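You operate a simulated robot arm through the tools that you are given. There is no shell and no other tool.

Carry out the task below with a simulated robot arm. There is one attempt and no reset: what you move stays moved.

Task
Tip the peas from the yellow bowl back into the white dish, cover it and switch the warmer off.
Fine: put the empty bowl back, use the wooden lid, and slide the heat down to LOW.

It is judged by the outcome, as a careful person would: the job done as asked, and still so three seconds after it is handed in. It fails if anything else is knocked over, pushed out of place, dropped, spilled or broken. A push-on lid holds only when it is set on centred and level and pressed home; a screw cap is set on level and turned clockwise until tight.

Robot
A 7-joint arm with a two-finger parallel gripper, fixed in place. Base frame: the origin is on the floor under the middle of its stand, x ahead of it, y to its left, z up. Readings come in mm, degrees, newtons and seconds.
It reaches about 1247 mm from its shoulder. Its first joint turns from -132.0 to 132.0 degrees. Payload 3.91 kg.
Tool frame: the origin (TCP) lies between the finger pads and is the grasp point; the fingertips stand 30 mm ahead of it; z points along the fingers, y is the line along which they close. Largest opening 110 mm; finger width 20, thickness 10; the body of the gripper, 48 by 112 mm, starts 55 mm behind the TCP.
Orientation is that of the tool frame in the base frame, as [roll, pitch, yaw] about the fixed x, y, z axes, in that order (R = Rz(yaw) Ry(pitch) Rx(roll)). With the fingers straight down and closing along the base's y, the tool's x points along the base's -x, its y along +y and its z along -z.

Tools
- The arm moves only by the tool drive_tool. Its argument "commands" is one flat list of numbers, 7 for each row, row after row: the shift along the tool's x, y, z in mm, then the turn, a rotation vector about the tool's x, y, z in degrees, then the finger opening in mm, from 0 to 110. In form: [tx, ty, tz, rx, ry, rz, grip, tx, ty, tz, rx, ry, rz, grip, ...]. A call has 1 to 20 rows; each row shifts and turns the commanded pose from where the row before left it, along the tool's axes as they then stand. Rows are played at 5 a second. More than 50 mm and 8.6 degrees between two rows, or a gripper value outside its range, and nothing of the call is played. Where a pose cannot be reached the arm comes as near as it can. A force on the tool above 50 N (or 10 N above the force at the start of the call, whichever is more), or a blocked arm, ends the call early, and 0.2 s more pass. Each finger travels about 108 mm/s and halts on what it meets, pressing with about 27 N; the grip force reading is that of the motor and also rises with nothing between the fingers. The clock runs only during rows and for 0.2 s after the last one: add rows that do not move to give the fingers time. It gives the time, the measured TCP pose, the force on the tool (base axes), the opening and the grip force at its end, in the units of the frame above (readings bear some noise), with the torque about the TCP (base axes, N m) and any sound that the robot's microphone picked up.
- Cameras (640 x 400 px; columns grow to the right, rows downward): "scene" is fixed at [402.2, -649.8, 1452.3]; the picture's right is [1.00, -0.05, 0.00], its down [-0.02, -0.35, -0.94] and it looks along [0.04, 0.94, -0.35] (base axes); focal length 357 px, centre (320, 200). "wrist" rides on the gripper at [72, 17, -103] in the tool frame; the picture's right is [-0.23, 0.97, 0.00], its down [-0.76, -0.18, -0.62] and it looks along [-0.61, -0.14, 0.78] (tool axes); focal length 222 px, centre (320, 200). There is no depth. A picture from a camera that has moved, and an enlarged one, comes with that camera's place and axes in the base frame and with its lens.
- grab_frame(camera): a new picture of that camera. It takes no simulated time.
- inspect(camera, box): a new picture of the part [left, top, right, bottom] of that camera's present view, enlarged. It takes no simulated time.
- job_done(): hands the job in; it is judged then, once.

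Places have to be worked out from the pictures, the camera data and where the tool is seen. Open the gripper and draw the arm clear of the work before you hand the job in, unless the task says otherwise.

The tools are called as name(argument=value, ...) on one line, values as JSON. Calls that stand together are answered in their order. drive_tool: Moves the arm, as the interface text tells. Its arguments: {"type":"object","properties":{"commands":{"type":"array"}},"required":["commands"]} The other tools are called the same way: grab_frame (camera) takes a picture; inspect (camera, box) takes an enlarged picture of a part of a camera's view; job_done () hands the job in.

At the start:

```text
time: 0.0
position: [359.4, 487.9, 1286.9]
orientation: [-179.9, 0.0, 180.0]
wrist_force: [0.6, 0.5, 0.1]
ft_torque: [0.0, 0.0, 0.0]
gripper_width: 110.0
grip_force: 0.1
```

scene: 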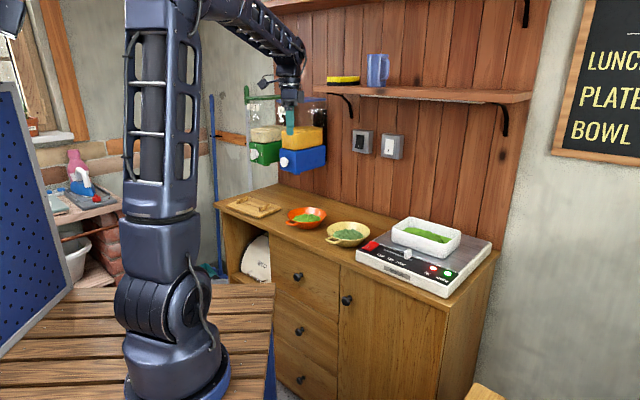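
wrist: 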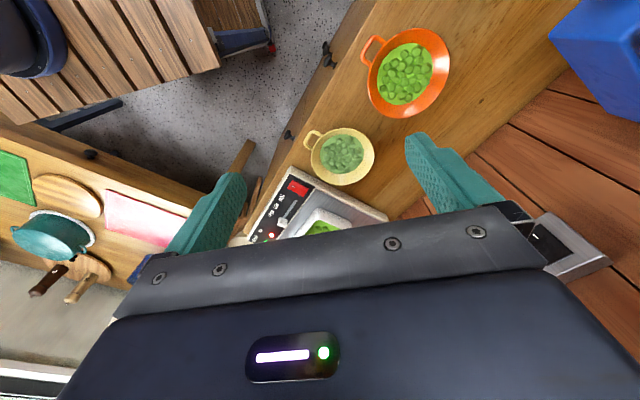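

I'll begin by looking closely at the counter: the bowls, the warmer with its dish and slider, and the possible lid.

inspect(camera="scene", box=[340, 200, 500, 300])

inspect(camera="scene", box=[210, 180, 370, 280])

inspect(camera="wrist", box=[220, 100, 420, 250])

inspect(camera="scene", box=[230, 60, 410, 190])

```text
4.00 times, centred on (420, 250) of scene
camera zoom: at [402.2, -649.8, 1452.3], right [1.0, -0.05, 0.0], down [-0.02, -0.35, -0.94], along [0.04, 0.94, -0.35], focal length 1428 px, centre (-80, 0)
```

zoom: 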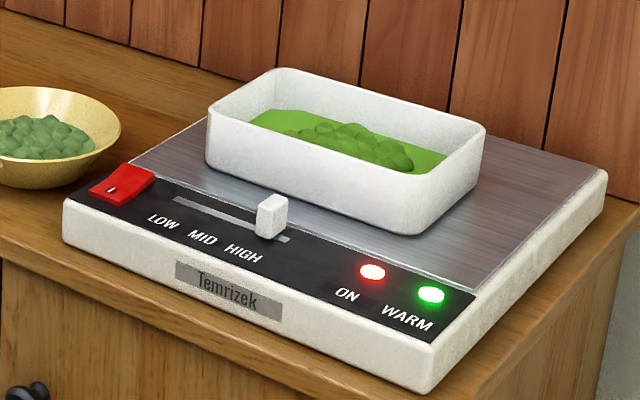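

```text
4.00 times, centred on (290, 230) of scene
camera zoom: at [402.2, -649.8, 1452.3], right [1.0, -0.05, 0.0], down [-0.02, -0.35, -0.94], along [0.04, 0.94, -0.35], focal length 1428 px, centre (440, 80)
```

zoom: 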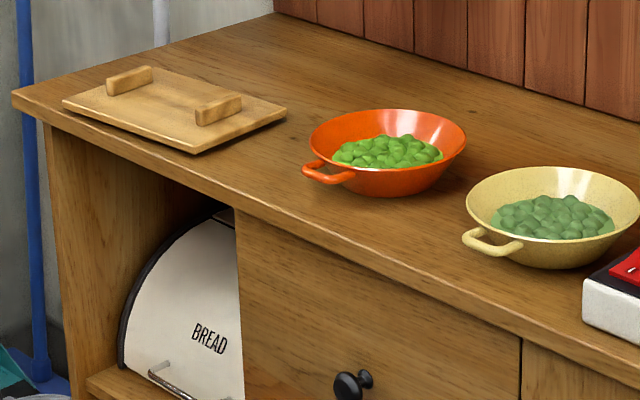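

```text
2.67 times, centred on (320, 175) of wrist
camera zoom: at [286.0, 504.4, 1390.6], right [0.23, 0.97, 0.0], down [0.76, -0.18, 0.62], along [0.61, -0.14, -0.78], focal length 592 px, centre (320, 267)
```

zoom: 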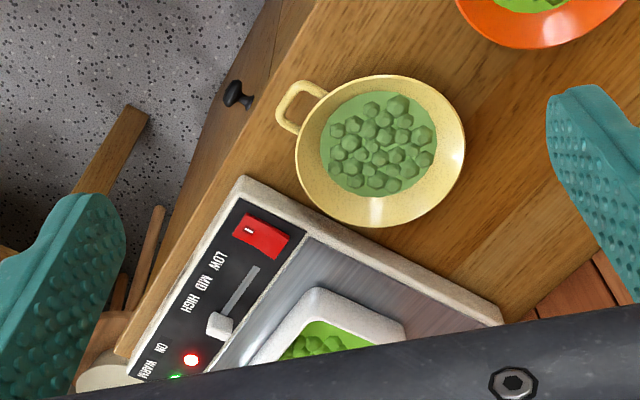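

```text
3.08 times, centred on (320, 125) of scene
camera zoom: at [402.2, -649.8, 1452.3], right [1.0, -0.05, 0.0], down [-0.02, -0.35, -0.94], along [0.04, 0.94, -0.35], focal length 1099 px, centre (320, 431)
```

zoom: 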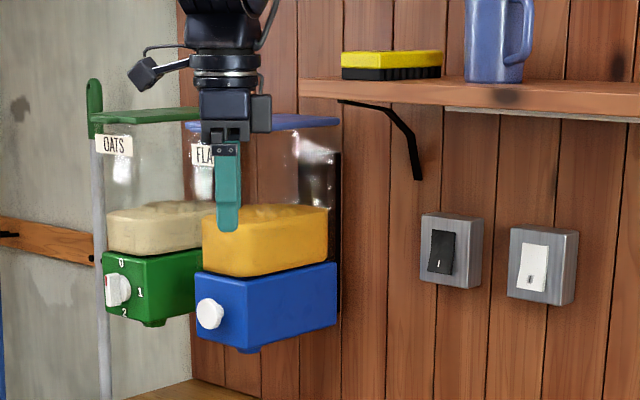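

The yellow bowl is about (556, 499, 890). The counter runs at about 45° to the base axes, the warmer is to the right at about (800, 400), and the lid is at the left end. I'll turn the tool to line up with the counter and move above the yellow bowl for a closer look.

drive_tool(commands=[0, 0, 0, 0, 0, -7.8, 110, 0, 0, 0, 0, 0, -7.8, 110, 0, 0, 0, 0, 0, -7.8, 110, 0, 0, 0, 0, 0, -7.8, 110, 0, 0, 0, 0, 0, -7.8, 110, 0, 0, 0, 0, 0, -7.8, 110, -27, -27, 20, 0, 0, 0, 110, -27, -27, 20, 0, 0, 0, 110, -27, -27, 20, 0, 0, 0, 110, -27, -27, 20, 0, 0, 0, 110, -27, -27, 20, 0, 0, 0, 110, 0, 0, 0, 0, 0, 0, 110])

```text
time: 2.6
position: [550.4, 497.4, 1188.2]
orientation: [-179.9, 0.0, -133.2]
wrist_force: [0.1, 0.2, 0.7]
ft_torque: [-0.01, -0.02, -0.01]
gripper_width: 109.7
grip_force: 0.1
```

The tool is now above the bowl, so I'll take pictures from both cameras.

grab_frame(camera="wrist")

grab_frame(camera="scene")

```text
taken
camera wrist: at [488.6, 454.5, 1291.8], right [-0.55, 0.83, 0.0], down [0.65, 0.43, 0.62], along [0.52, 0.35, -0.78], focal length 222 px, centre (320, 200)
```

wrist: 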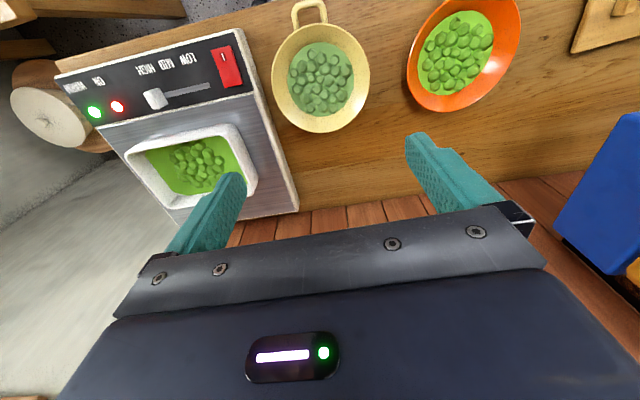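

```text
taken
```

scene: 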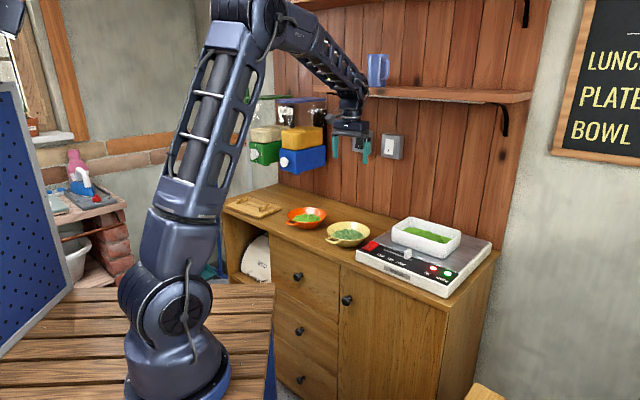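

I'll zoom in on the bowl, the warmer and the orange bowl from here.

inspect(camera="wrist", box=[240, 0, 400, 140])

inspect(camera="wrist", box=[40, 20, 300, 230])

```text
2.86 times, centred on (320, 70) of wrist
camera zoom: at [488.6, 454.5, 1291.8], right [-0.55, 0.83, 0.0], down [0.65, 0.43, 0.62], along [0.52, 0.35, -0.78], focal length 635 px, centre (320, 571)
```

zoom: 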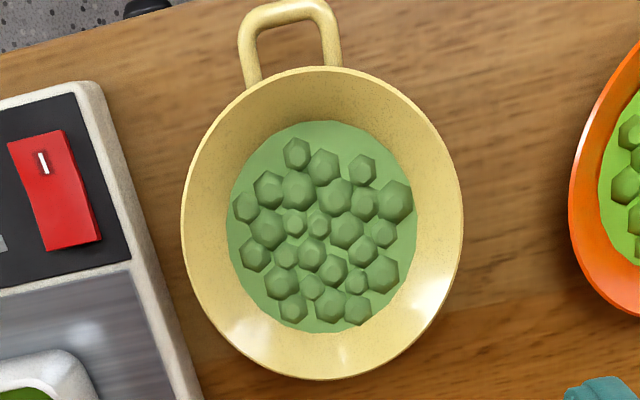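

```text
1.90 times, centred on (170, 125) of wrist
camera zoom: at [488.6, 454.5, 1291.8], right [-0.55, 0.83, 0.0], down [0.65, 0.43, 0.62], along [0.52, 0.35, -0.78], focal length 423 px, centre (606, 343)
```

zoom: 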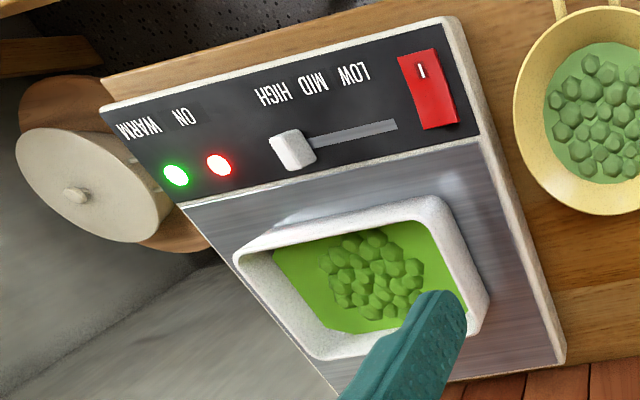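

The bowl rim centre is about (553, 499, 904) with a diameter of about 154 mm, and its handle points toward the robot. Next I'll move over the warmer to measure the dish, the slider and the rocker.

drive_tool(commands=[0, -45, 15, 0, 0, 0, 110, 0, -45, 15, 0, 0, 0, 110, 0, -45, 15, 0, 0, 0, 110, 0, -45, 15, 0, 0, 0, 110, 0, 0, 0, 0, 0, 0, 110])

grab_frame(camera="wrist")

inspect(camera="wrist", box=[200, 0, 480, 175])

```text
time: 3.8
position: [680.2, 371.2, 1127.0]
orientation: [180.0, -0.1, -133.2]
wrist_force: [-0.5, -0.3, 0.4]
ft_torque: [-0.03, -0.03, 0.01]
gripper_width: 109.9
grip_force: 0.0
```

```text
taken
camera wrist: at [618.7, 328.2, 1230.6], right [-0.55, 0.83, 0.0], down [0.65, 0.43, 0.62], along [0.52, 0.35, -0.78], focal length 222 px, centre (320, 200)
```

wrist: 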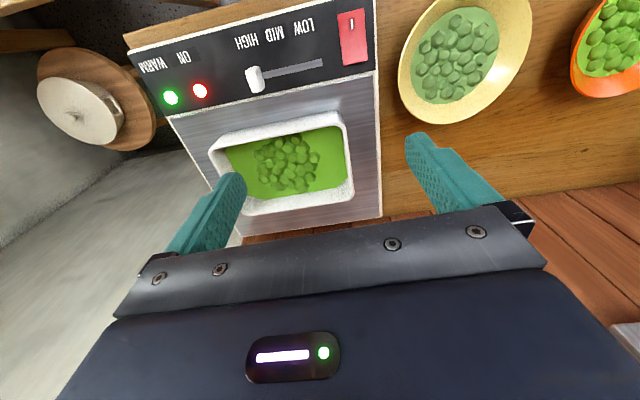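

```text
2.29 times, centred on (340, 88) of wrist
camera zoom: at [618.7, 328.2, 1230.6], right [-0.55, 0.83, 0.0], down [0.65, 0.43, 0.62], along [0.52, 0.35, -0.78], focal length 508 px, centre (274, 457)
```

zoom: 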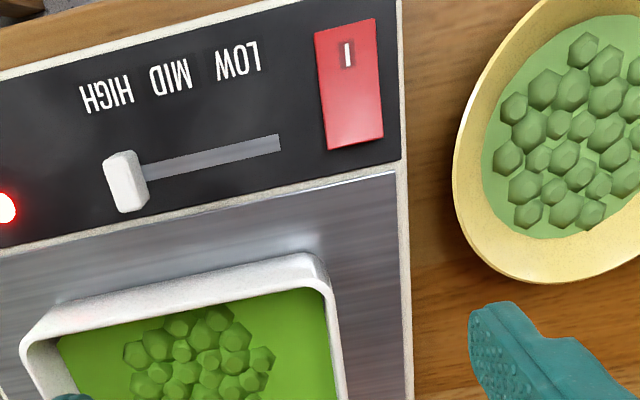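

I'll zoom in on the rocker, the slider and the dish at higher magnification.

inspect(camera="wrist", box=[320, 0, 400, 80])

inspect(camera="wrist", box=[230, 30, 340, 110])

inspect(camera="wrist", box=[200, 100, 380, 225])

inspect(camera="scene", box=[355, 225, 425, 285])

inspect(camera="scene", box=[385, 205, 475, 270])

```text
5.00 times, centred on (360, 40) of wrist
camera zoom: at [618.7, 328.2, 1230.6], right [-0.55, 0.83, 0.0], down [0.65, 0.43, 0.62], along [0.52, 0.35, -0.78], focal length 1111 px, centre (120, 1000)
```

zoom: 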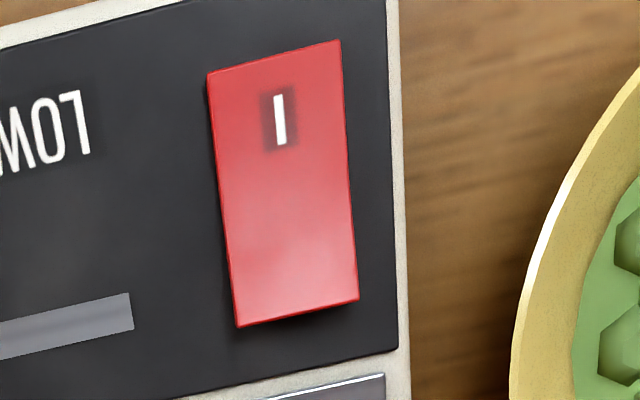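

```text
5.00 times, centred on (285, 70) of wrist
camera zoom: at [618.7, 328.2, 1230.6], right [-0.55, 0.83, 0.0], down [0.65, 0.43, 0.62], along [0.52, 0.35, -0.78], focal length 1111 px, centre (495, 850)
```

zoom: 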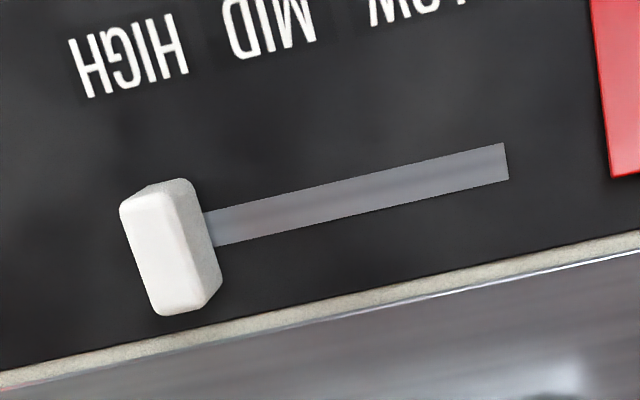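

```text
3.20 times, centred on (290, 162) of wrist
camera zoom: at [618.7, 328.2, 1230.6], right [-0.55, 0.83, 0.0], down [0.65, 0.43, 0.62], along [0.52, 0.35, -0.78], focal length 711 px, centre (416, 320)
```

zoom: 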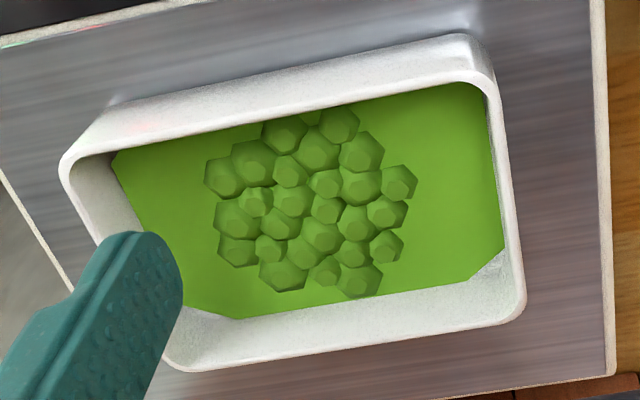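

```text
6.67 times, centred on (390, 255) of scene
camera zoom: at [402.2, -649.8, 1452.3], right [1.0, -0.05, 0.0], down [-0.02, -0.35, -0.94], along [0.04, 0.94, -0.35], focal length 2381 px, centre (-147, -167)
```

zoom: 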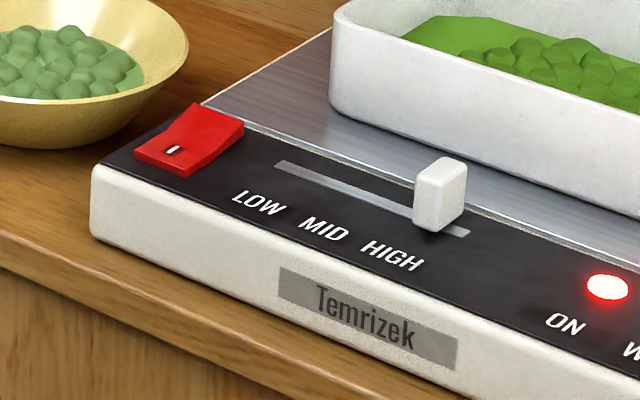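

```text
6.15 times, centred on (430, 238) of scene
camera zoom: at [402.2, -649.8, 1452.3], right [1.0, -0.05, 0.0], down [-0.02, -0.35, -0.94], along [0.04, 0.94, -0.35], focal length 2198 px, centre (-357, -31)
```

zoom: 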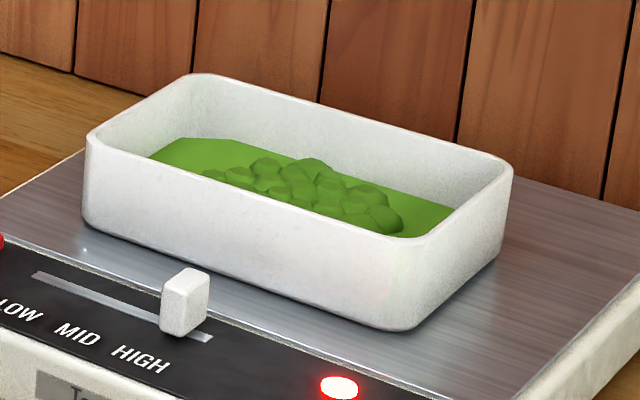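

The dish rim is about z 955, spanning e 197–380 and n 773–888 in counter coordinates (n = (x+y)/√2, e = (x−y)/√2). The slider knob is about n 710, e 297, and the raised OFF end of the rocker is its back end. I'll do the slider first, so I'm aligning the tool to 45° and hovering above the knob.

drive_tool(commands=[8, -20, 29, 0, 0, 0.6, 50, 8, -20, 29, 0, 0, 0.6, 50, 8, -20, 29, 0, 0, 0.6, 50, 9, -18.5, 29, 0, 0, 0, 50, 0, 0, 0, 0, 0, 0, 50])

grab_frame(camera="wrist")

grab_frame(camera="scene")

```text
time: 5.0
position: [712.1, 293.1, 1010.5]
orientation: [180.0, 0.1, -135.0]
wrist_force: [-0.4, -1.1, 0.0]
ft_torque: [0.02, -0.01, 0.0]
gripper_width: 50.2
grip_force: 0.2
```

```text
taken
camera wrist: at [648.8, 253.2, 1113.4], right [-0.53, 0.85, 0.0], down [0.66, 0.41, 0.62], along [0.53, 0.33, -0.78], focal length 222 px, centre (320, 200)
```

wrist: 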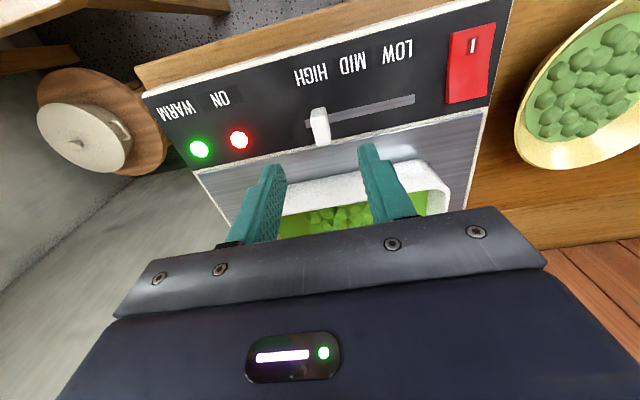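

```text
taken
```

scene: 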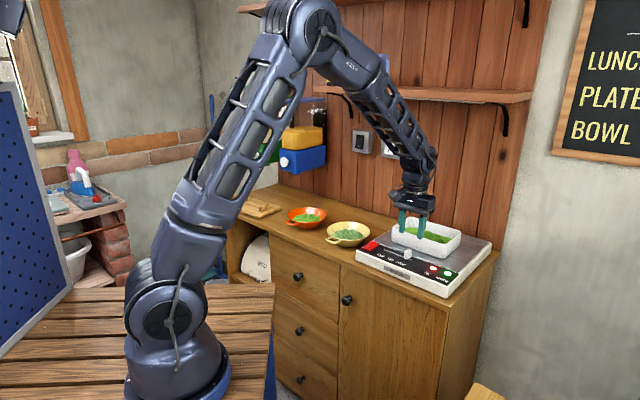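

I'll zoom in on the knob and the finger tips from here.

inspect(camera="wrist", box=[260, 70, 440, 190])

inspect(camera="scene", box=[370, 195, 450, 275])

```text
3.33 times, centred on (350, 130) of wrist
camera zoom: at [648.8, 253.2, 1113.4], right [-0.53, 0.85, 0.0], down [0.66, 0.41, 0.62], along [0.53, 0.33, -0.78], focal length 740 px, centre (220, 433)
```

zoom: 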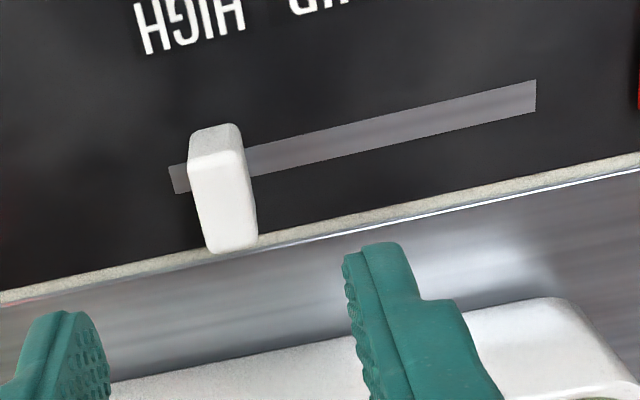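

```text
5.00 times, centred on (410, 235) of scene
camera zoom: at [402.2, -649.8, 1452.3], right [1.0, -0.05, 0.0], down [-0.02, -0.35, -0.94], along [0.04, 0.94, -0.35], focal length 1786 px, centre (-130, 25)
```

zoom: 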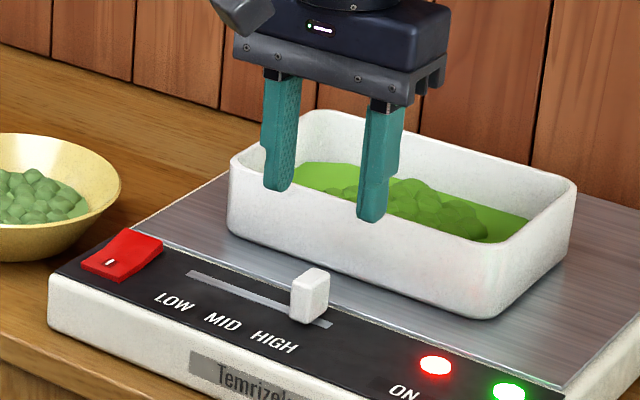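

The knob (n≈709, e≈295, top z≈932) is centred between the fingers, and the slot runs from e 210 to 308, so LOW is near e≈223. I'll lower the fingers around the knob and close gently.

drive_tool(commands=[1, 0, 35, 0, 0, 0, 50, 1, 0, 33, 0, 0, 0, 50, 0, 0, 0, 0, 0, 0, 50, 0, 0, 0, 0, 0, 0, 20, 0, 0, 0, 0, 0, 0, 10, 0, 0, 0, 0, 0, 0, 8])

grab_frame(camera="wrist")

```text
time: 6.4
position: [711.2, 292.6, 944.0]
orientation: [180.0, 0.1, -134.9]
wrist_force: [-12.9, 10.4, -2.9]
ft_torque: [0.19, 0.24, 0.01]
gripper_width: 16.3
grip_force: 8.3
```

```text
taken
camera wrist: at [647.6, 252.0, 1046.5], right [-0.53, 0.85, 0.0], down [0.66, 0.41, 0.62], along [0.53, 0.33, -0.78], focal length 222 px, centre (320, 200)
```

wrist: 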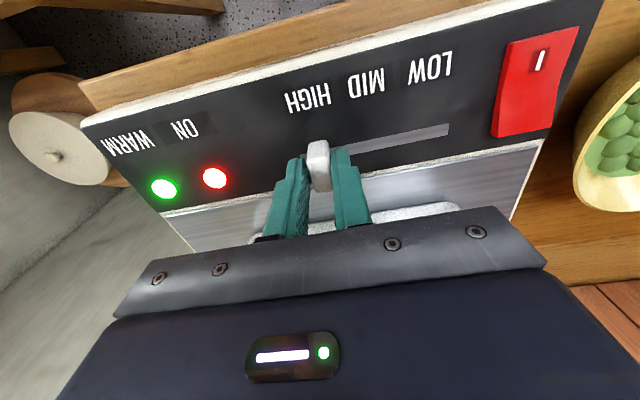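

The knob is gripped at about 16 mm with a light side load. I'll slide it toward LOW (−e), stopping short of the end to check.

drive_tool(commands=[0, 8, 0, 0, 0, 0, 10, 0, 12, 0, 0, 0, 0, 10, 0, 12, 0, 0, 0, 0, 10, 0, 12, 0, 0, 0, 0, 10, 0, 12, 0, 0, 0, 0, 10, 0, 8, 0, 0, 0, 0, 10, 0, 0, 0, 0, 0, 0, 10])

grab_frame(camera="wrist")

inspect(camera="scene", box=[355, 225, 455, 295])

```text
time: 8.0
position: [667.5, 336.8, 943.3]
orientation: [180.0, 0.1, -135.0]
wrist_force: [-23.0, -22.2, 13.6]
ft_torque: [-0.97, 0.97, 0.0]
gripper_width: 13.6
grip_force: 45.4
```

```text
taken
camera wrist: at [603.1, 296.6, 1046.5], right [-0.53, 0.85, 0.0], down [0.66, 0.41, 0.62], along [0.53, 0.33, -0.78], focal length 222 px, centre (320, 200)
```

wrist: 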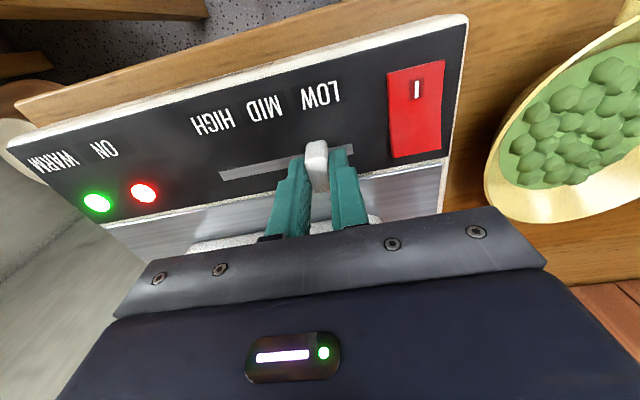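

```text
5.71 times, centred on (405, 260) of scene
camera zoom: at [402.2, -649.8, 1452.3], right [1.0, -0.05, 0.0], down [-0.02, -0.35, -0.94], along [0.04, 0.94, -0.35], focal length 2041 px, centre (-166, -143)
```

zoom: 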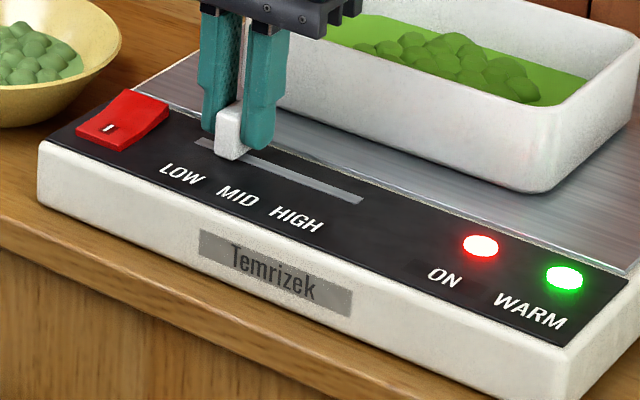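

The knob is at about e 234 and still has roughly 10 mm to go, but the tight grip is pushing sideways with about 32 N. I'll open slightly to relieve it and check the readings.

drive_tool(commands=[0, 0, 0, 0, 0, 0, 20, 0, 0, 0, 0, 0, 0, 20, 0, 0, 0, 0, 0, 0, 20])

inspect(camera="scene", box=[340, 200, 500, 300])

inspect(camera="wrist", box=[200, 80, 400, 220])

```text
time: 8.8
position: [668.4, 338.6, 943.3]
orientation: [179.9, 0.0, -134.9]
wrist_force: [-0.4, -0.5, 0.4]
ft_torque: [0.0, -0.03, -0.02]
gripper_width: 20.0
grip_force: 0.0
```

```text
4.00 times, centred on (420, 250) of scene
camera zoom: at [402.2, -649.8, 1452.3], right [1.0, -0.05, 0.0], down [-0.02, -0.35, -0.94], along [0.04, 0.94, -0.35], focal length 1428 px, centre (-80, 0)
```

zoom: 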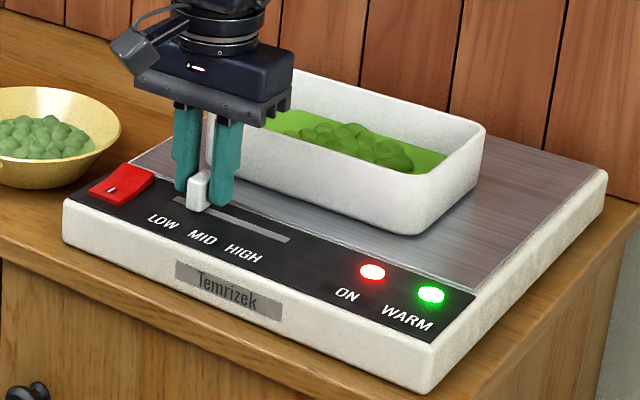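

```text
2.86 times, centred on (300, 150) of wrist
camera zoom: at [604.1, 297.4, 1045.8], right [-0.53, 0.85, 0.0], down [0.66, 0.41, 0.62], along [0.53, 0.33, -0.78], focal length 635 px, centre (377, 343)
```

zoom: 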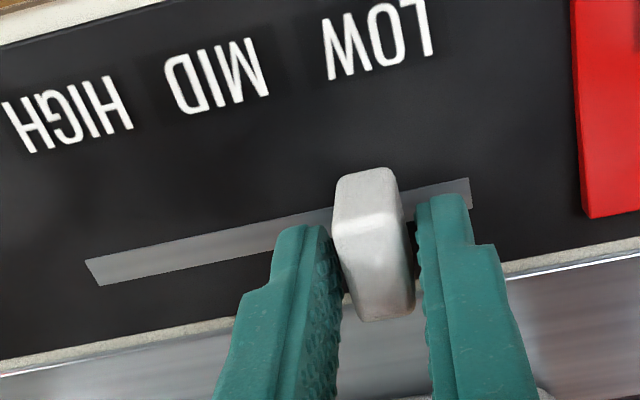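

The load is gone and the warmer hasn't moved. Now I'll push the knob the last stretch with one finger only, a little at a time, watching the force for the end stop.

drive_tool(commands=[0, 4, 0, 0, 0, 0, 20, 0, 3, 0, 0, 0, 0, 20, 0, 2, 0, 0, 0, 0, 20, 0, 0, 0, 0, 0, 0, 20])

drive_tool(commands=[0, 1.5, 0, 0, 0, 0, 20, 0, 0, 0, 0, 0, 0, 20])

```text
time: 9.8
position: [660.0, 342.5, 942.4]
orientation: [-180.0, -0.1, -135.1]
wrist_force: [0.2, 0.3, -0.4]
ft_torque: [-0.01, -0.01, -0.02]
gripper_width: 20.2
grip_force: 0.0
```

```text
time: 10.4
position: [659.9, 343.5, 943.1]
orientation: [-179.9, -0.1, -135.0]
wrist_force: [0.2, 0.7, 0.4]
ft_torque: [-0.01, -0.01, 0.02]
gripper_width: 20.0
grip_force: 0.1
```

There is no resistance yet, with the TCP at e≈224. I'll keep going in small steps and check the view.

drive_tool(commands=[0, 1.5, 0, 0, 0, 0, 20, 0, 0, 0, 0, 0, 0, 20])

inspect(camera="wrist", box=[200, 80, 400, 220])

```text
time: 11.0
position: [658.8, 345.4, 943.4]
orientation: [-180.0, 0.0, -135.0]
wrist_force: [-0.1, -1.0, 0.8]
ft_torque: [0.02, -0.01, -0.02]
gripper_width: 20.2
grip_force: 0.0
```

```text
2.86 times, centred on (300, 150) of wrist
camera zoom: at [595.6, 304.9, 1045.9], right [-0.53, 0.85, 0.0], down [0.66, 0.41, 0.62], along [0.53, 0.33, -0.78], focal length 635 px, centre (377, 343)
```

zoom: 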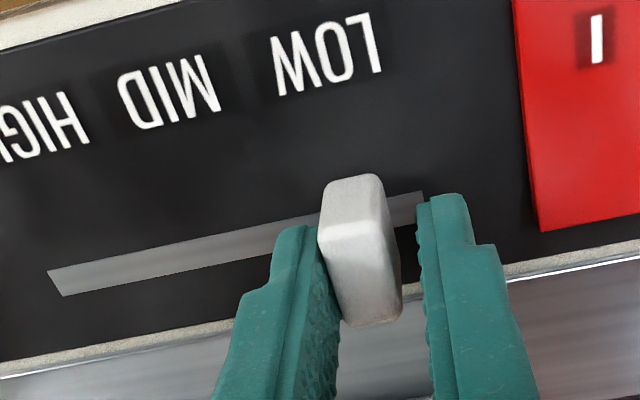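

The knob is almost at the end of the slot, so I'll nudge it a bit further in small steps until the stop can be felt.

drive_tool(commands=[0, 1.5, 0, 0, 0, 0, 20, 0, 0, 0, 0, 0, 0, 20])

drive_tool(commands=[0, 1.5, 0, 0, 0, 0, 20, 0, 0, 0, 0, 0, 0, 20])

```text
time: 11.6
position: [658.1, 345.4, 944.0]
orientation: [-179.9, 0.0, -135.0]
wrist_force: [2.2, -1.7, -0.7]
ft_torque: [0.0, -0.04, 0.01]
gripper_width: 21.1
grip_force: 1.0
```

```text
time: 12.2
position: [657.0, 346.3, 943.3]
orientation: [-180.0, 0.0, -135.0]
wrist_force: [2.1, -7.7, -1.7]
ft_torque: [-0.1, -0.06, 0.04]
gripper_width: 23.7
grip_force: 4.2
```

The force rises and the finger yields, so the knob is at its LOW stop. I'll back off, lift clear and check.

drive_tool(commands=[0, -4, 0, 0, 0, 0, 24, 0, 0, -40, 0, 0, 0, 24, 0, 0, -40, 0, 0, 0, 24, 0, 0, 0, 0, 0, 0, 0, 0, 0, 0, 0, 0, 0, 0])

grab_frame(camera="wrist")

inspect(camera="scene", box=[340, 200, 500, 300])

```text
time: 13.4
position: [661.9, 344.6, 1023.0]
orientation: [180.0, 0.0, -135.0]
wrist_force: [0.3, -0.7, -0.6]
ft_torque: [0.0, 0.0, -0.01]
gripper_width: 0.0
grip_force: 26.7
```

```text
taken
camera wrist: at [597.2, 304.3, 1126.4], right [-0.53, 0.85, 0.0], down [0.66, 0.41, 0.62], along [0.53, 0.33, -0.78], focal length 222 px, centre (320, 200)
```

wrist: 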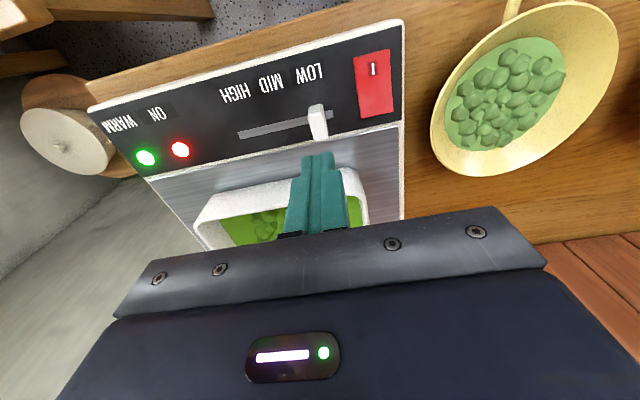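

```text
4.00 times, centred on (420, 250) of scene
camera zoom: at [402.2, -649.8, 1452.3], right [1.0, -0.05, 0.0], down [-0.02, -0.35, -0.94], along [0.04, 0.94, -0.35], focal length 1428 px, centre (-80, 0)
```

zoom: 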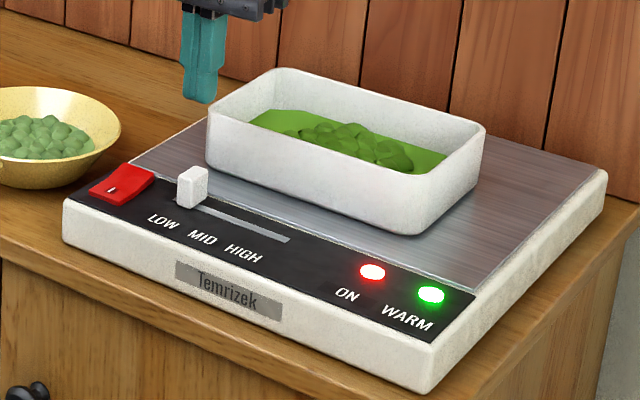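

The slider is at LOW. Now I'll zoom in on the rocker to locate its raised OFF end.

inspect(camera="wrist", box=[330, 30, 420, 130])

inspect(camera="scene", box=[355, 230, 395, 260])

```text
4.00 times, centred on (375, 80) of wrist
camera zoom: at [597.2, 304.3, 1126.4], right [-0.53, 0.85, 0.0], down [0.66, 0.41, 0.62], along [0.53, 0.33, -0.78], focal length 888 px, centre (100, 680)
```

zoom: 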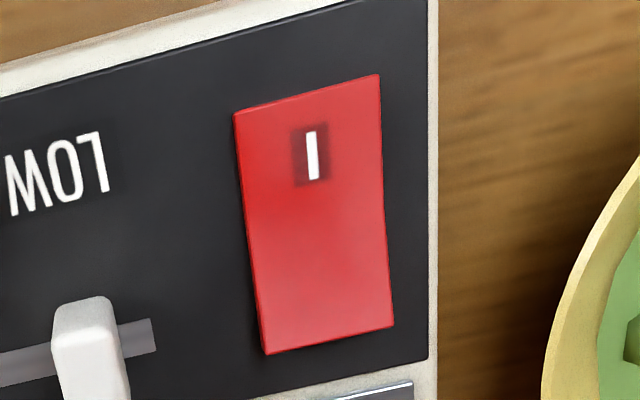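

```text
13.33 times, centred on (375, 245) of scene
camera zoom: at [402.2, -649.8, 1452.3], right [1.0, -0.05, 0.0], down [-0.02, -0.35, -0.94], along [0.04, 0.94, -0.35], focal length 4761 px, centre (-413, -400)
```

zoom: 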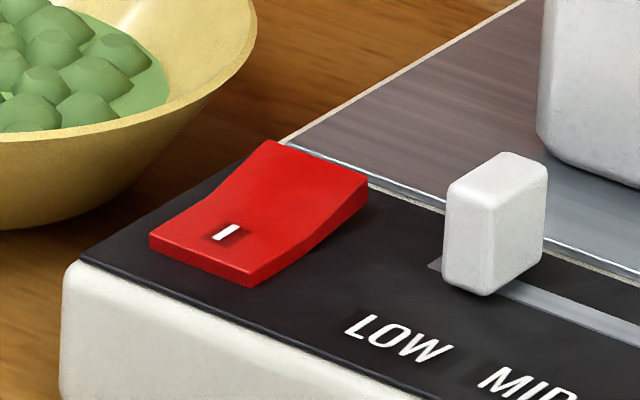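

The rocker spans n 667–714 at e≈171, with its back end raised to about z 917. I'll bring the closed fingertips above the back end (n≈705).

drive_tool(commands=[3, 26.4, 0, 0, 0, 0, 0, 3, 26.4, 0, 0, 0, 0, 0, 0, 0, 30, 0, 0, 0, 0, 0, 0, 30, 0, 0, 0, 0, 0, 0, 0, 0, 0, 0, 0])

inspect(camera="wrist", box=[230, 30, 430, 210])

inspect(camera="scene", box=[345, 200, 415, 265])

```text
time: 14.6
position: [616.9, 377.5, 963.5]
orientation: [-179.9, 0.1, -135.1]
wrist_force: [-0.8, 0.1, 0.2]
ft_torque: [-0.03, -0.02, 0.02]
gripper_width: 0.0
grip_force: 27.2
```

```text
2.22 times, centred on (330, 120) of wrist
camera zoom: at [553.7, 337.7, 1067.4], right [-0.53, 0.85, 0.0], down [0.66, 0.41, 0.62], along [0.53, 0.33, -0.78], focal length 494 px, centre (298, 378)
```

zoom: 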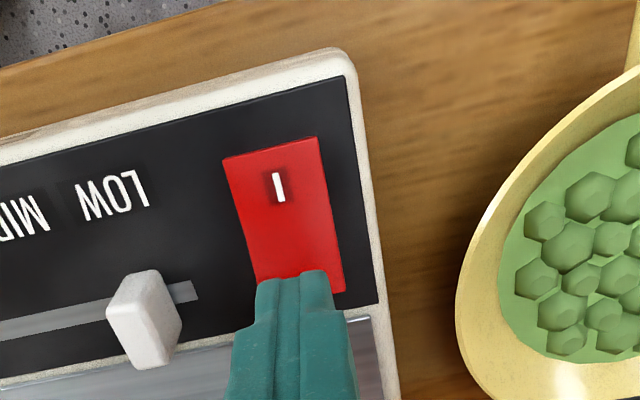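

```text
6.15 times, centred on (380, 232) of scene
camera zoom: at [402.2, -649.8, 1452.3], right [1.0, -0.05, 0.0], down [-0.02, -0.35, -0.94], along [0.04, 0.94, -0.35], focal length 2198 px, centre (-49, 0)
```

zoom: 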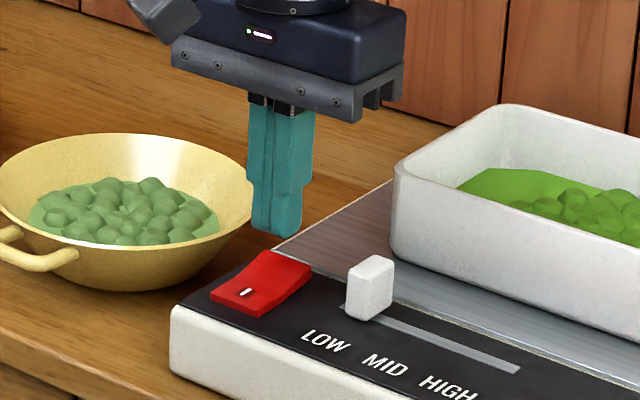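

The tip is above the back half of the rocker (n≈704, e≈169). I'll press down in small steps, listening for a click.

drive_tool(commands=[0, 0, 12, 0, 0, 0, 0, 0, 0, 4, 0, 0, 0, 0, 0, 0, 3, 0, 0, 0, 0, 0, 0, 0, 0, 0, 0, 0])

drive_tool(commands=[0, 0, 2, 0, 0, 0, 0, 0, 0, 2, 0, 0, 0, 0, 0, 0, 0, 0, 0, 0, 0])

inspect(camera="scene", box=[345, 200, 465, 295])

```text
time: 15.6
position: [617.6, 377.7, 945.0]
orientation: [-180.0, 0.1, -135.0]
wrist_force: [0.3, -0.5, 1.5]
ft_torque: [0.01, 0.0, 0.02]
gripper_width: 0.0
grip_force: 26.8
```

```text
time: 16.4
position: [618.5, 378.3, 942.4]
orientation: [179.9, 0.1, -135.1]
wrist_force: [-2.4, 1.5, 23.2]
ft_torque: [-0.11, 0.24, -0.19]
gripper_width: 0.0
grip_force: 26.9
```

```text
4.21 times, centred on (405, 248) of scene
camera zoom: at [402.2, -649.8, 1452.3], right [1.0, -0.05, 0.0], down [-0.02, -0.35, -0.94], along [0.04, 0.94, -0.35], focal length 1504 px, centre (-38, 0)
```

zoom: 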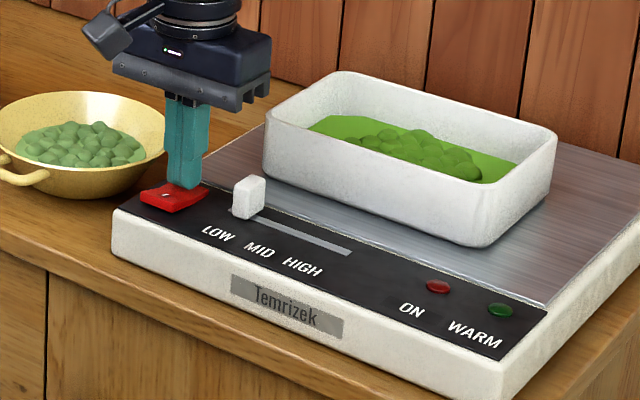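

Both lamps went dark and the rocker has flipped, so the warmer is off. I'll lift off it and check that it stays.

drive_tool(commands=[0, 0, -20, 0, 0, 0, 0, 0, 0, -40, 0, 0, 0, 0, 0, 0, -50, 0, 0, 0, 0, 0, 0, -50, 0, 0, 0, 0, 0, 0, 0, 0, 0, 0, 0])

inspect(camera="scene", box=[340, 200, 500, 300])

grab_frame(camera="wrist")

```text
time: 17.6
position: [616.6, 375.7, 1100.0]
orientation: [-179.9, 0.1, -135.0]
wrist_force: [-0.7, -0.1, 0.4]
ft_torque: [0.04, -0.02, -0.01]
gripper_width: 0.0
grip_force: 27.0
```

```text
4.00 times, centred on (420, 250) of scene
camera zoom: at [402.2, -649.8, 1452.3], right [1.0, -0.05, 0.0], down [-0.02, -0.35, -0.94], along [0.04, 0.94, -0.35], focal length 1428 px, centre (-80, 0)
```

zoom: 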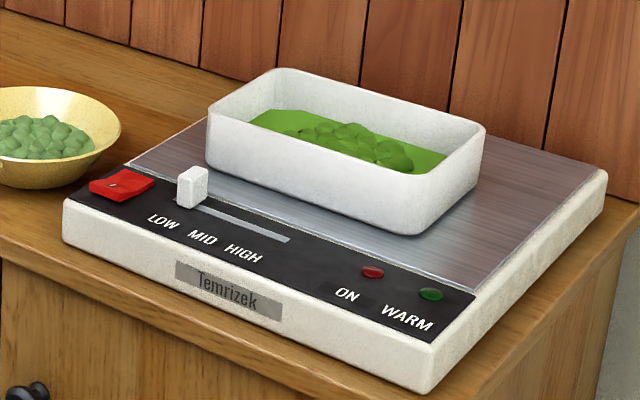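

```text
taken
camera wrist: at [552.3, 335.1, 1202.1], right [-0.53, 0.85, 0.0], down [0.66, 0.41, 0.62], along [0.53, 0.33, -0.78], focal length 222 px, centre (320, 200)
```

wrist: 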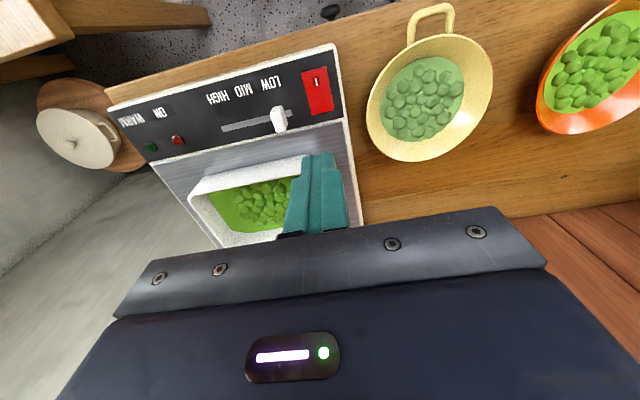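

The warmer is off and everything is still in place. Next I'll move above the yellow bowl's handle to measure it.

drive_tool(commands=[14, 33, 15, 0, 0, 0, 80, 14, 33, 15, 0, 0, 0, 80, 14, 33, 15, 0, 0, 0, 80, 14, 33, 15, 0, 0, 0, 80, 0, 0, 0, 0, 0, 0, 80])

grab_frame(camera="wrist")

inspect(camera="wrist", box=[270, 40, 390, 140])

inspect(camera="scene", box=[320, 210, 380, 255])

```text
time: 18.8
position: [484.9, 433.4, 1040.6]
orientation: [-179.9, 0.0, -135.0]
wrist_force: [0.0, -0.4, -0.1]
ft_torque: [0.0, -0.02, -0.03]
gripper_width: 80.0
grip_force: 0.0
```

```text
taken
camera wrist: at [421.5, 393.0, 1143.9], right [-0.53, 0.85, 0.0], down [0.66, 0.41, 0.62], along [0.53, 0.33, -0.78], focal length 222 px, centre (320, 200)
```

wrist: 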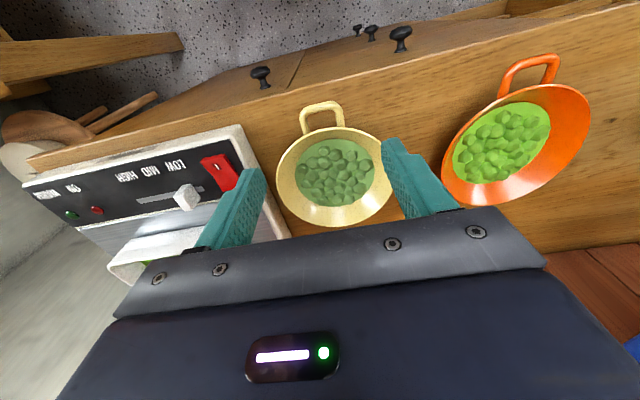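

```text
4.00 times, centred on (330, 90) of wrist
camera zoom: at [421.5, 393.0, 1143.9], right [-0.53, 0.85, 0.0], down [0.66, 0.41, 0.62], along [0.53, 0.33, -0.78], focal length 888 px, centre (280, 640)
```

zoom: 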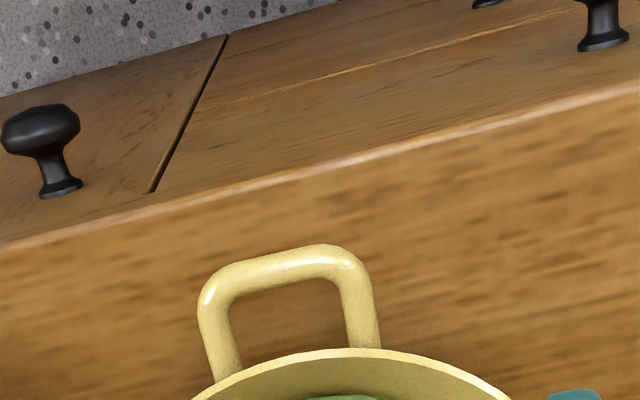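

```text
8.89 times, centred on (350, 232) of scene
camera zoom: at [402.2, -649.8, 1452.3], right [1.0, -0.05, 0.0], down [-0.02, -0.35, -0.94], along [0.04, 0.94, -0.35], focal length 3174 px, centre (53, -89)
```

zoom: 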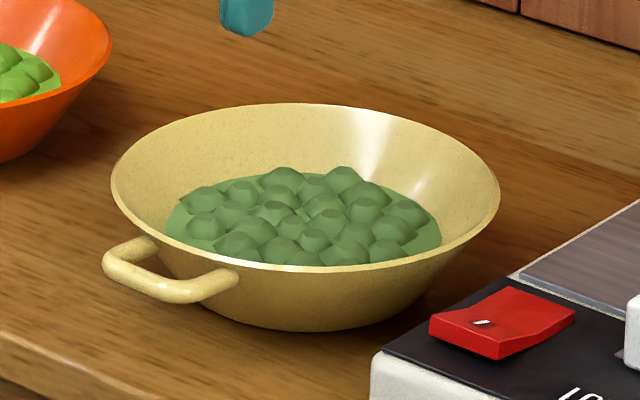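

The handle is a round-bar loop, about 48 mm wide, centred at e≈38 with its outer bar at n≈646 and z≈896. I plan to come in nearly horizontal from the robot side, straddle the loop, and pour by rolling. First I'll back off and pitch the gripper to 15° below horizontal.

drive_tool(commands=[47, 0, 0, 0, 0, 0, 70, 47, 0, 0, 0, 0, 0, 70, 0, 0, 0, 0, -8.33, 0, 70, 0, 0, 0, 0, -8.33, 0, 70, 0, 0, 0, 0, -8.33, 0, 70, 0, 0, 0, 0, -8.33, 0, 70, 0, 0, 0, 0, -8.33, 0, 70, 0, 0, 0, 0, -8.33, 0, 70, 0, 0, 0, 0, -8.33, 0, 70, 0, 0, 0, 0, -8.33, 0, 70, 0, 0, 0, 0, -8.36, 0, 70, 0, 0, 0, 0, 0, 0, 70, 0, 0, 0, 0, 0, 0, 70])

grab_frame(camera="scene")

grab_frame(camera="wrist")

```text
time: 21.6
position: [438.8, 407.6, 1049.6]
orientation: [179.9, 75.0, -135.0]
wrist_force: [0.6, -0.2, 0.1]
ft_torque: [0.02, 0.01, 0.02]
gripper_width: 70.0
grip_force: 0.0
out of reach, approached as far as the arm can: row 9, 10, 11
```

```text
taken
```

scene: 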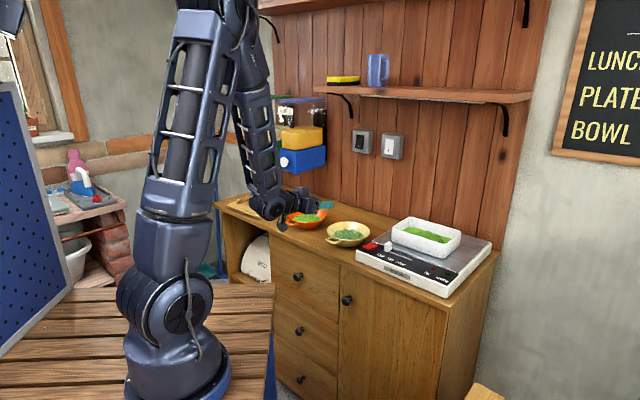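

```text
taken
camera wrist: at [341.8, 334.6, 1006.8], right [-0.65, 0.73, 0.22], down [-0.16, -0.41, 0.9], along [0.75, 0.54, 0.38], focal length 222 px, centre (320, 200)
```

wrist: 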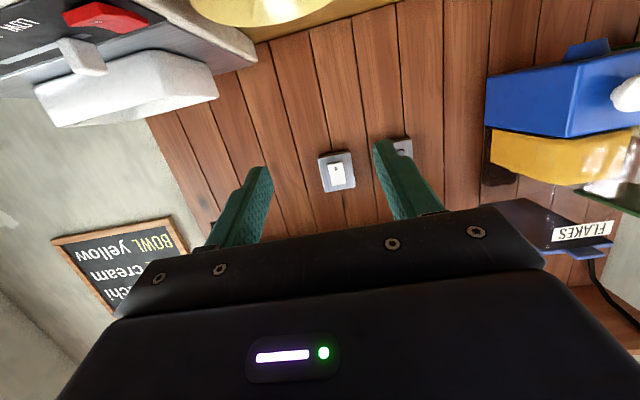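

The arm couldn't get that far back, and it stopped at n≈598 with the correct tilt. I'll move forward along n a little to get back into reach, and read the chalkboard while I'm here.

drive_tool(commands=[-12, 0, 43, 0, 0, 0, 70, 0, 0, 0, 0, 0, 0, 70, 0, 0, 0, 0, 0, 0, 70])

inspect(camera="scene", box=[540, 0, 640, 170])

inspect(camera="wrist", box=[40, 200, 220, 330])

```text
time: 22.4
position: [470.1, 438.0, 1051.7]
orientation: [180.0, 75.1, -135.0]
wrist_force: [0.2, 1.1, -1.4]
ft_torque: [0.0, 0.03, 0.01]
gripper_width: 69.8
grip_force: 0.0
```

```text
2.35 times, centred on (590, 85) of scene
camera zoom: at [402.2, -649.8, 1452.3], right [1.0, -0.05, 0.0], down [-0.02, -0.35, -0.94], along [0.04, 0.94, -0.35], focal length 840 px, centre (-315, 471)
```

zoom: 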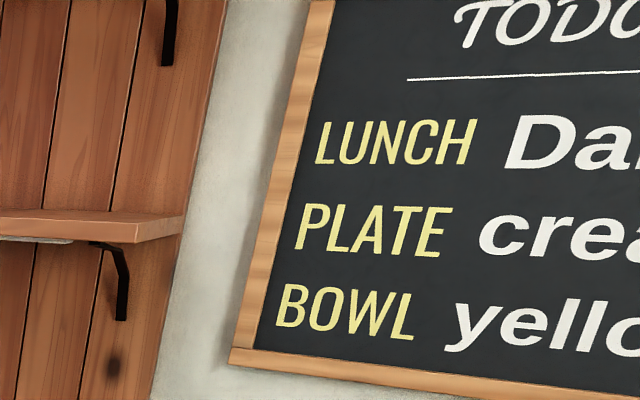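

```text
3.08 times, centred on (130, 265) of wrist
camera zoom: at [373.9, 365.4, 1008.3], right [-0.65, 0.73, 0.22], down [-0.16, -0.41, 0.9], along [0.75, 0.55, 0.38], focal length 684 px, centre (905, 0)
```

zoom: 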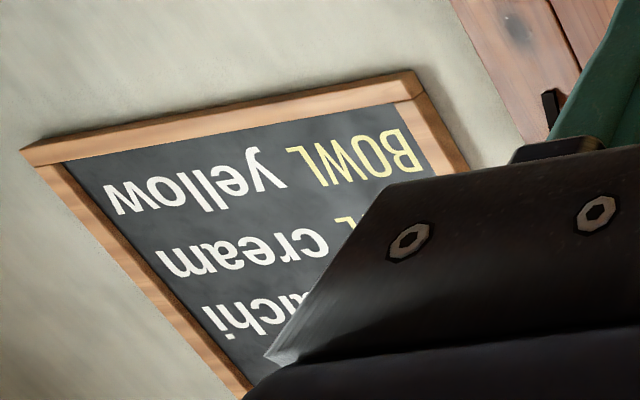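

The board only names a person and tableware colours, so it doesn't affect the job. The arm re-bases on its actual pose, so I'll descend stepwise behind the handle with the 15° tilt and check reach as I go.

drive_tool(commands=[25.7, -7.5, 0.7, 0, 0, 0, 70, 25.7, -7.5, 0.7, 0, 0, 0, 70, 0, 0, 0, 0, 0, 0, 70])

```text
time: 23.2
position: [472.6, 418.7, 1001.7]
orientation: [179.9, 74.9, -135.0]
wrist_force: [0.3, -0.1, 1.4]
ft_torque: [-0.04, 0.0, 0.01]
gripper_width: 70.2
grip_force: 0.0
```

It's reachable here at n 630, e 38. I'll descend another 45 mm and check.

drive_tool(commands=[21.7, 0, 5.8, 0, 0, 0, 70, 21.7, 0, 5.8, 0, 0, 0, 70, 0, 0, 0, 0, 0, 0, 70])

inspect(camera="scene", box=[240, 170, 400, 270])

grab_frame(camera="wrist")

```text
time: 24.0
position: [472.0, 419.3, 957.4]
orientation: [-179.9, 75.0, -135.0]
wrist_force: [-0.3, 0.5, 1.2]
ft_torque: [0.01, 0.05, 0.0]
gripper_width: 70.2
grip_force: 0.0
```

```text
4.00 times, centred on (320, 220) of scene
camera zoom: at [402.2, -649.8, 1452.3], right [1.0, -0.05, 0.0], down [-0.02, -0.35, -0.94], along [0.04, 0.94, -0.35], focal length 1428 px, centre (320, 120)
```

zoom: 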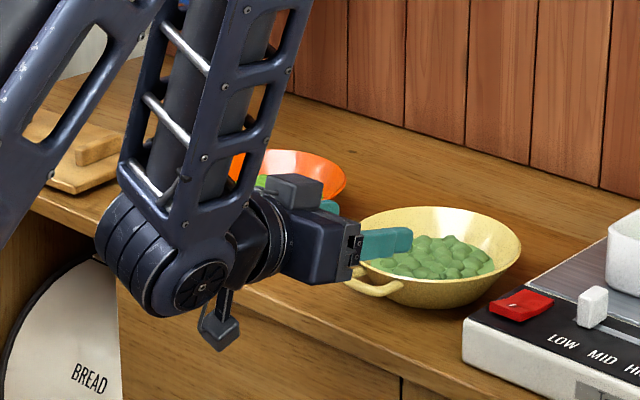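

```text
taken
camera wrist: at [375.9, 346.5, 913.4], right [-0.65, 0.73, 0.22], down [-0.16, -0.41, 0.9], along [0.75, 0.55, 0.38], focal length 222 px, centre (320, 200)
```

wrist: 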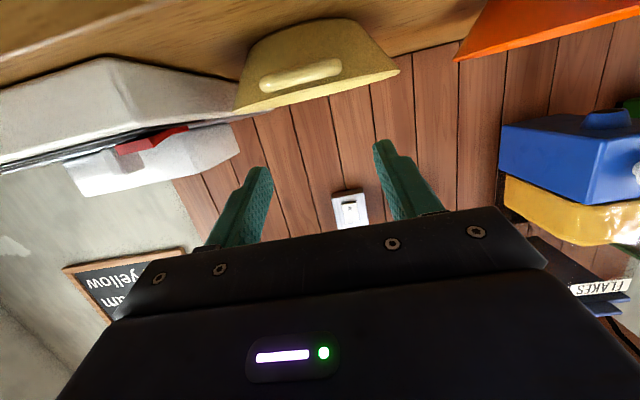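

From below, the handle bar is visible between the finger lines at about e 36–38, z≈897. I'll zoom in to confirm before going down.

inspect(camera="wrist", box=[220, 0, 420, 140])

```text
2.86 times, centred on (320, 70) of wrist
camera zoom: at [375.9, 346.5, 913.4], right [-0.65, 0.73, 0.22], down [-0.16, -0.41, 0.9], along [0.75, 0.55, 0.38], focal length 635 px, centre (320, 571)
```

zoom: 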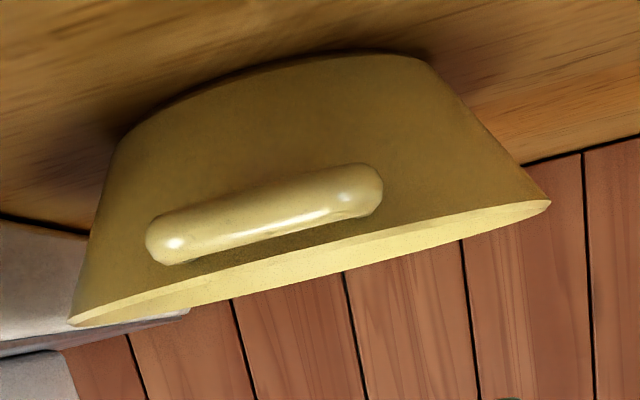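

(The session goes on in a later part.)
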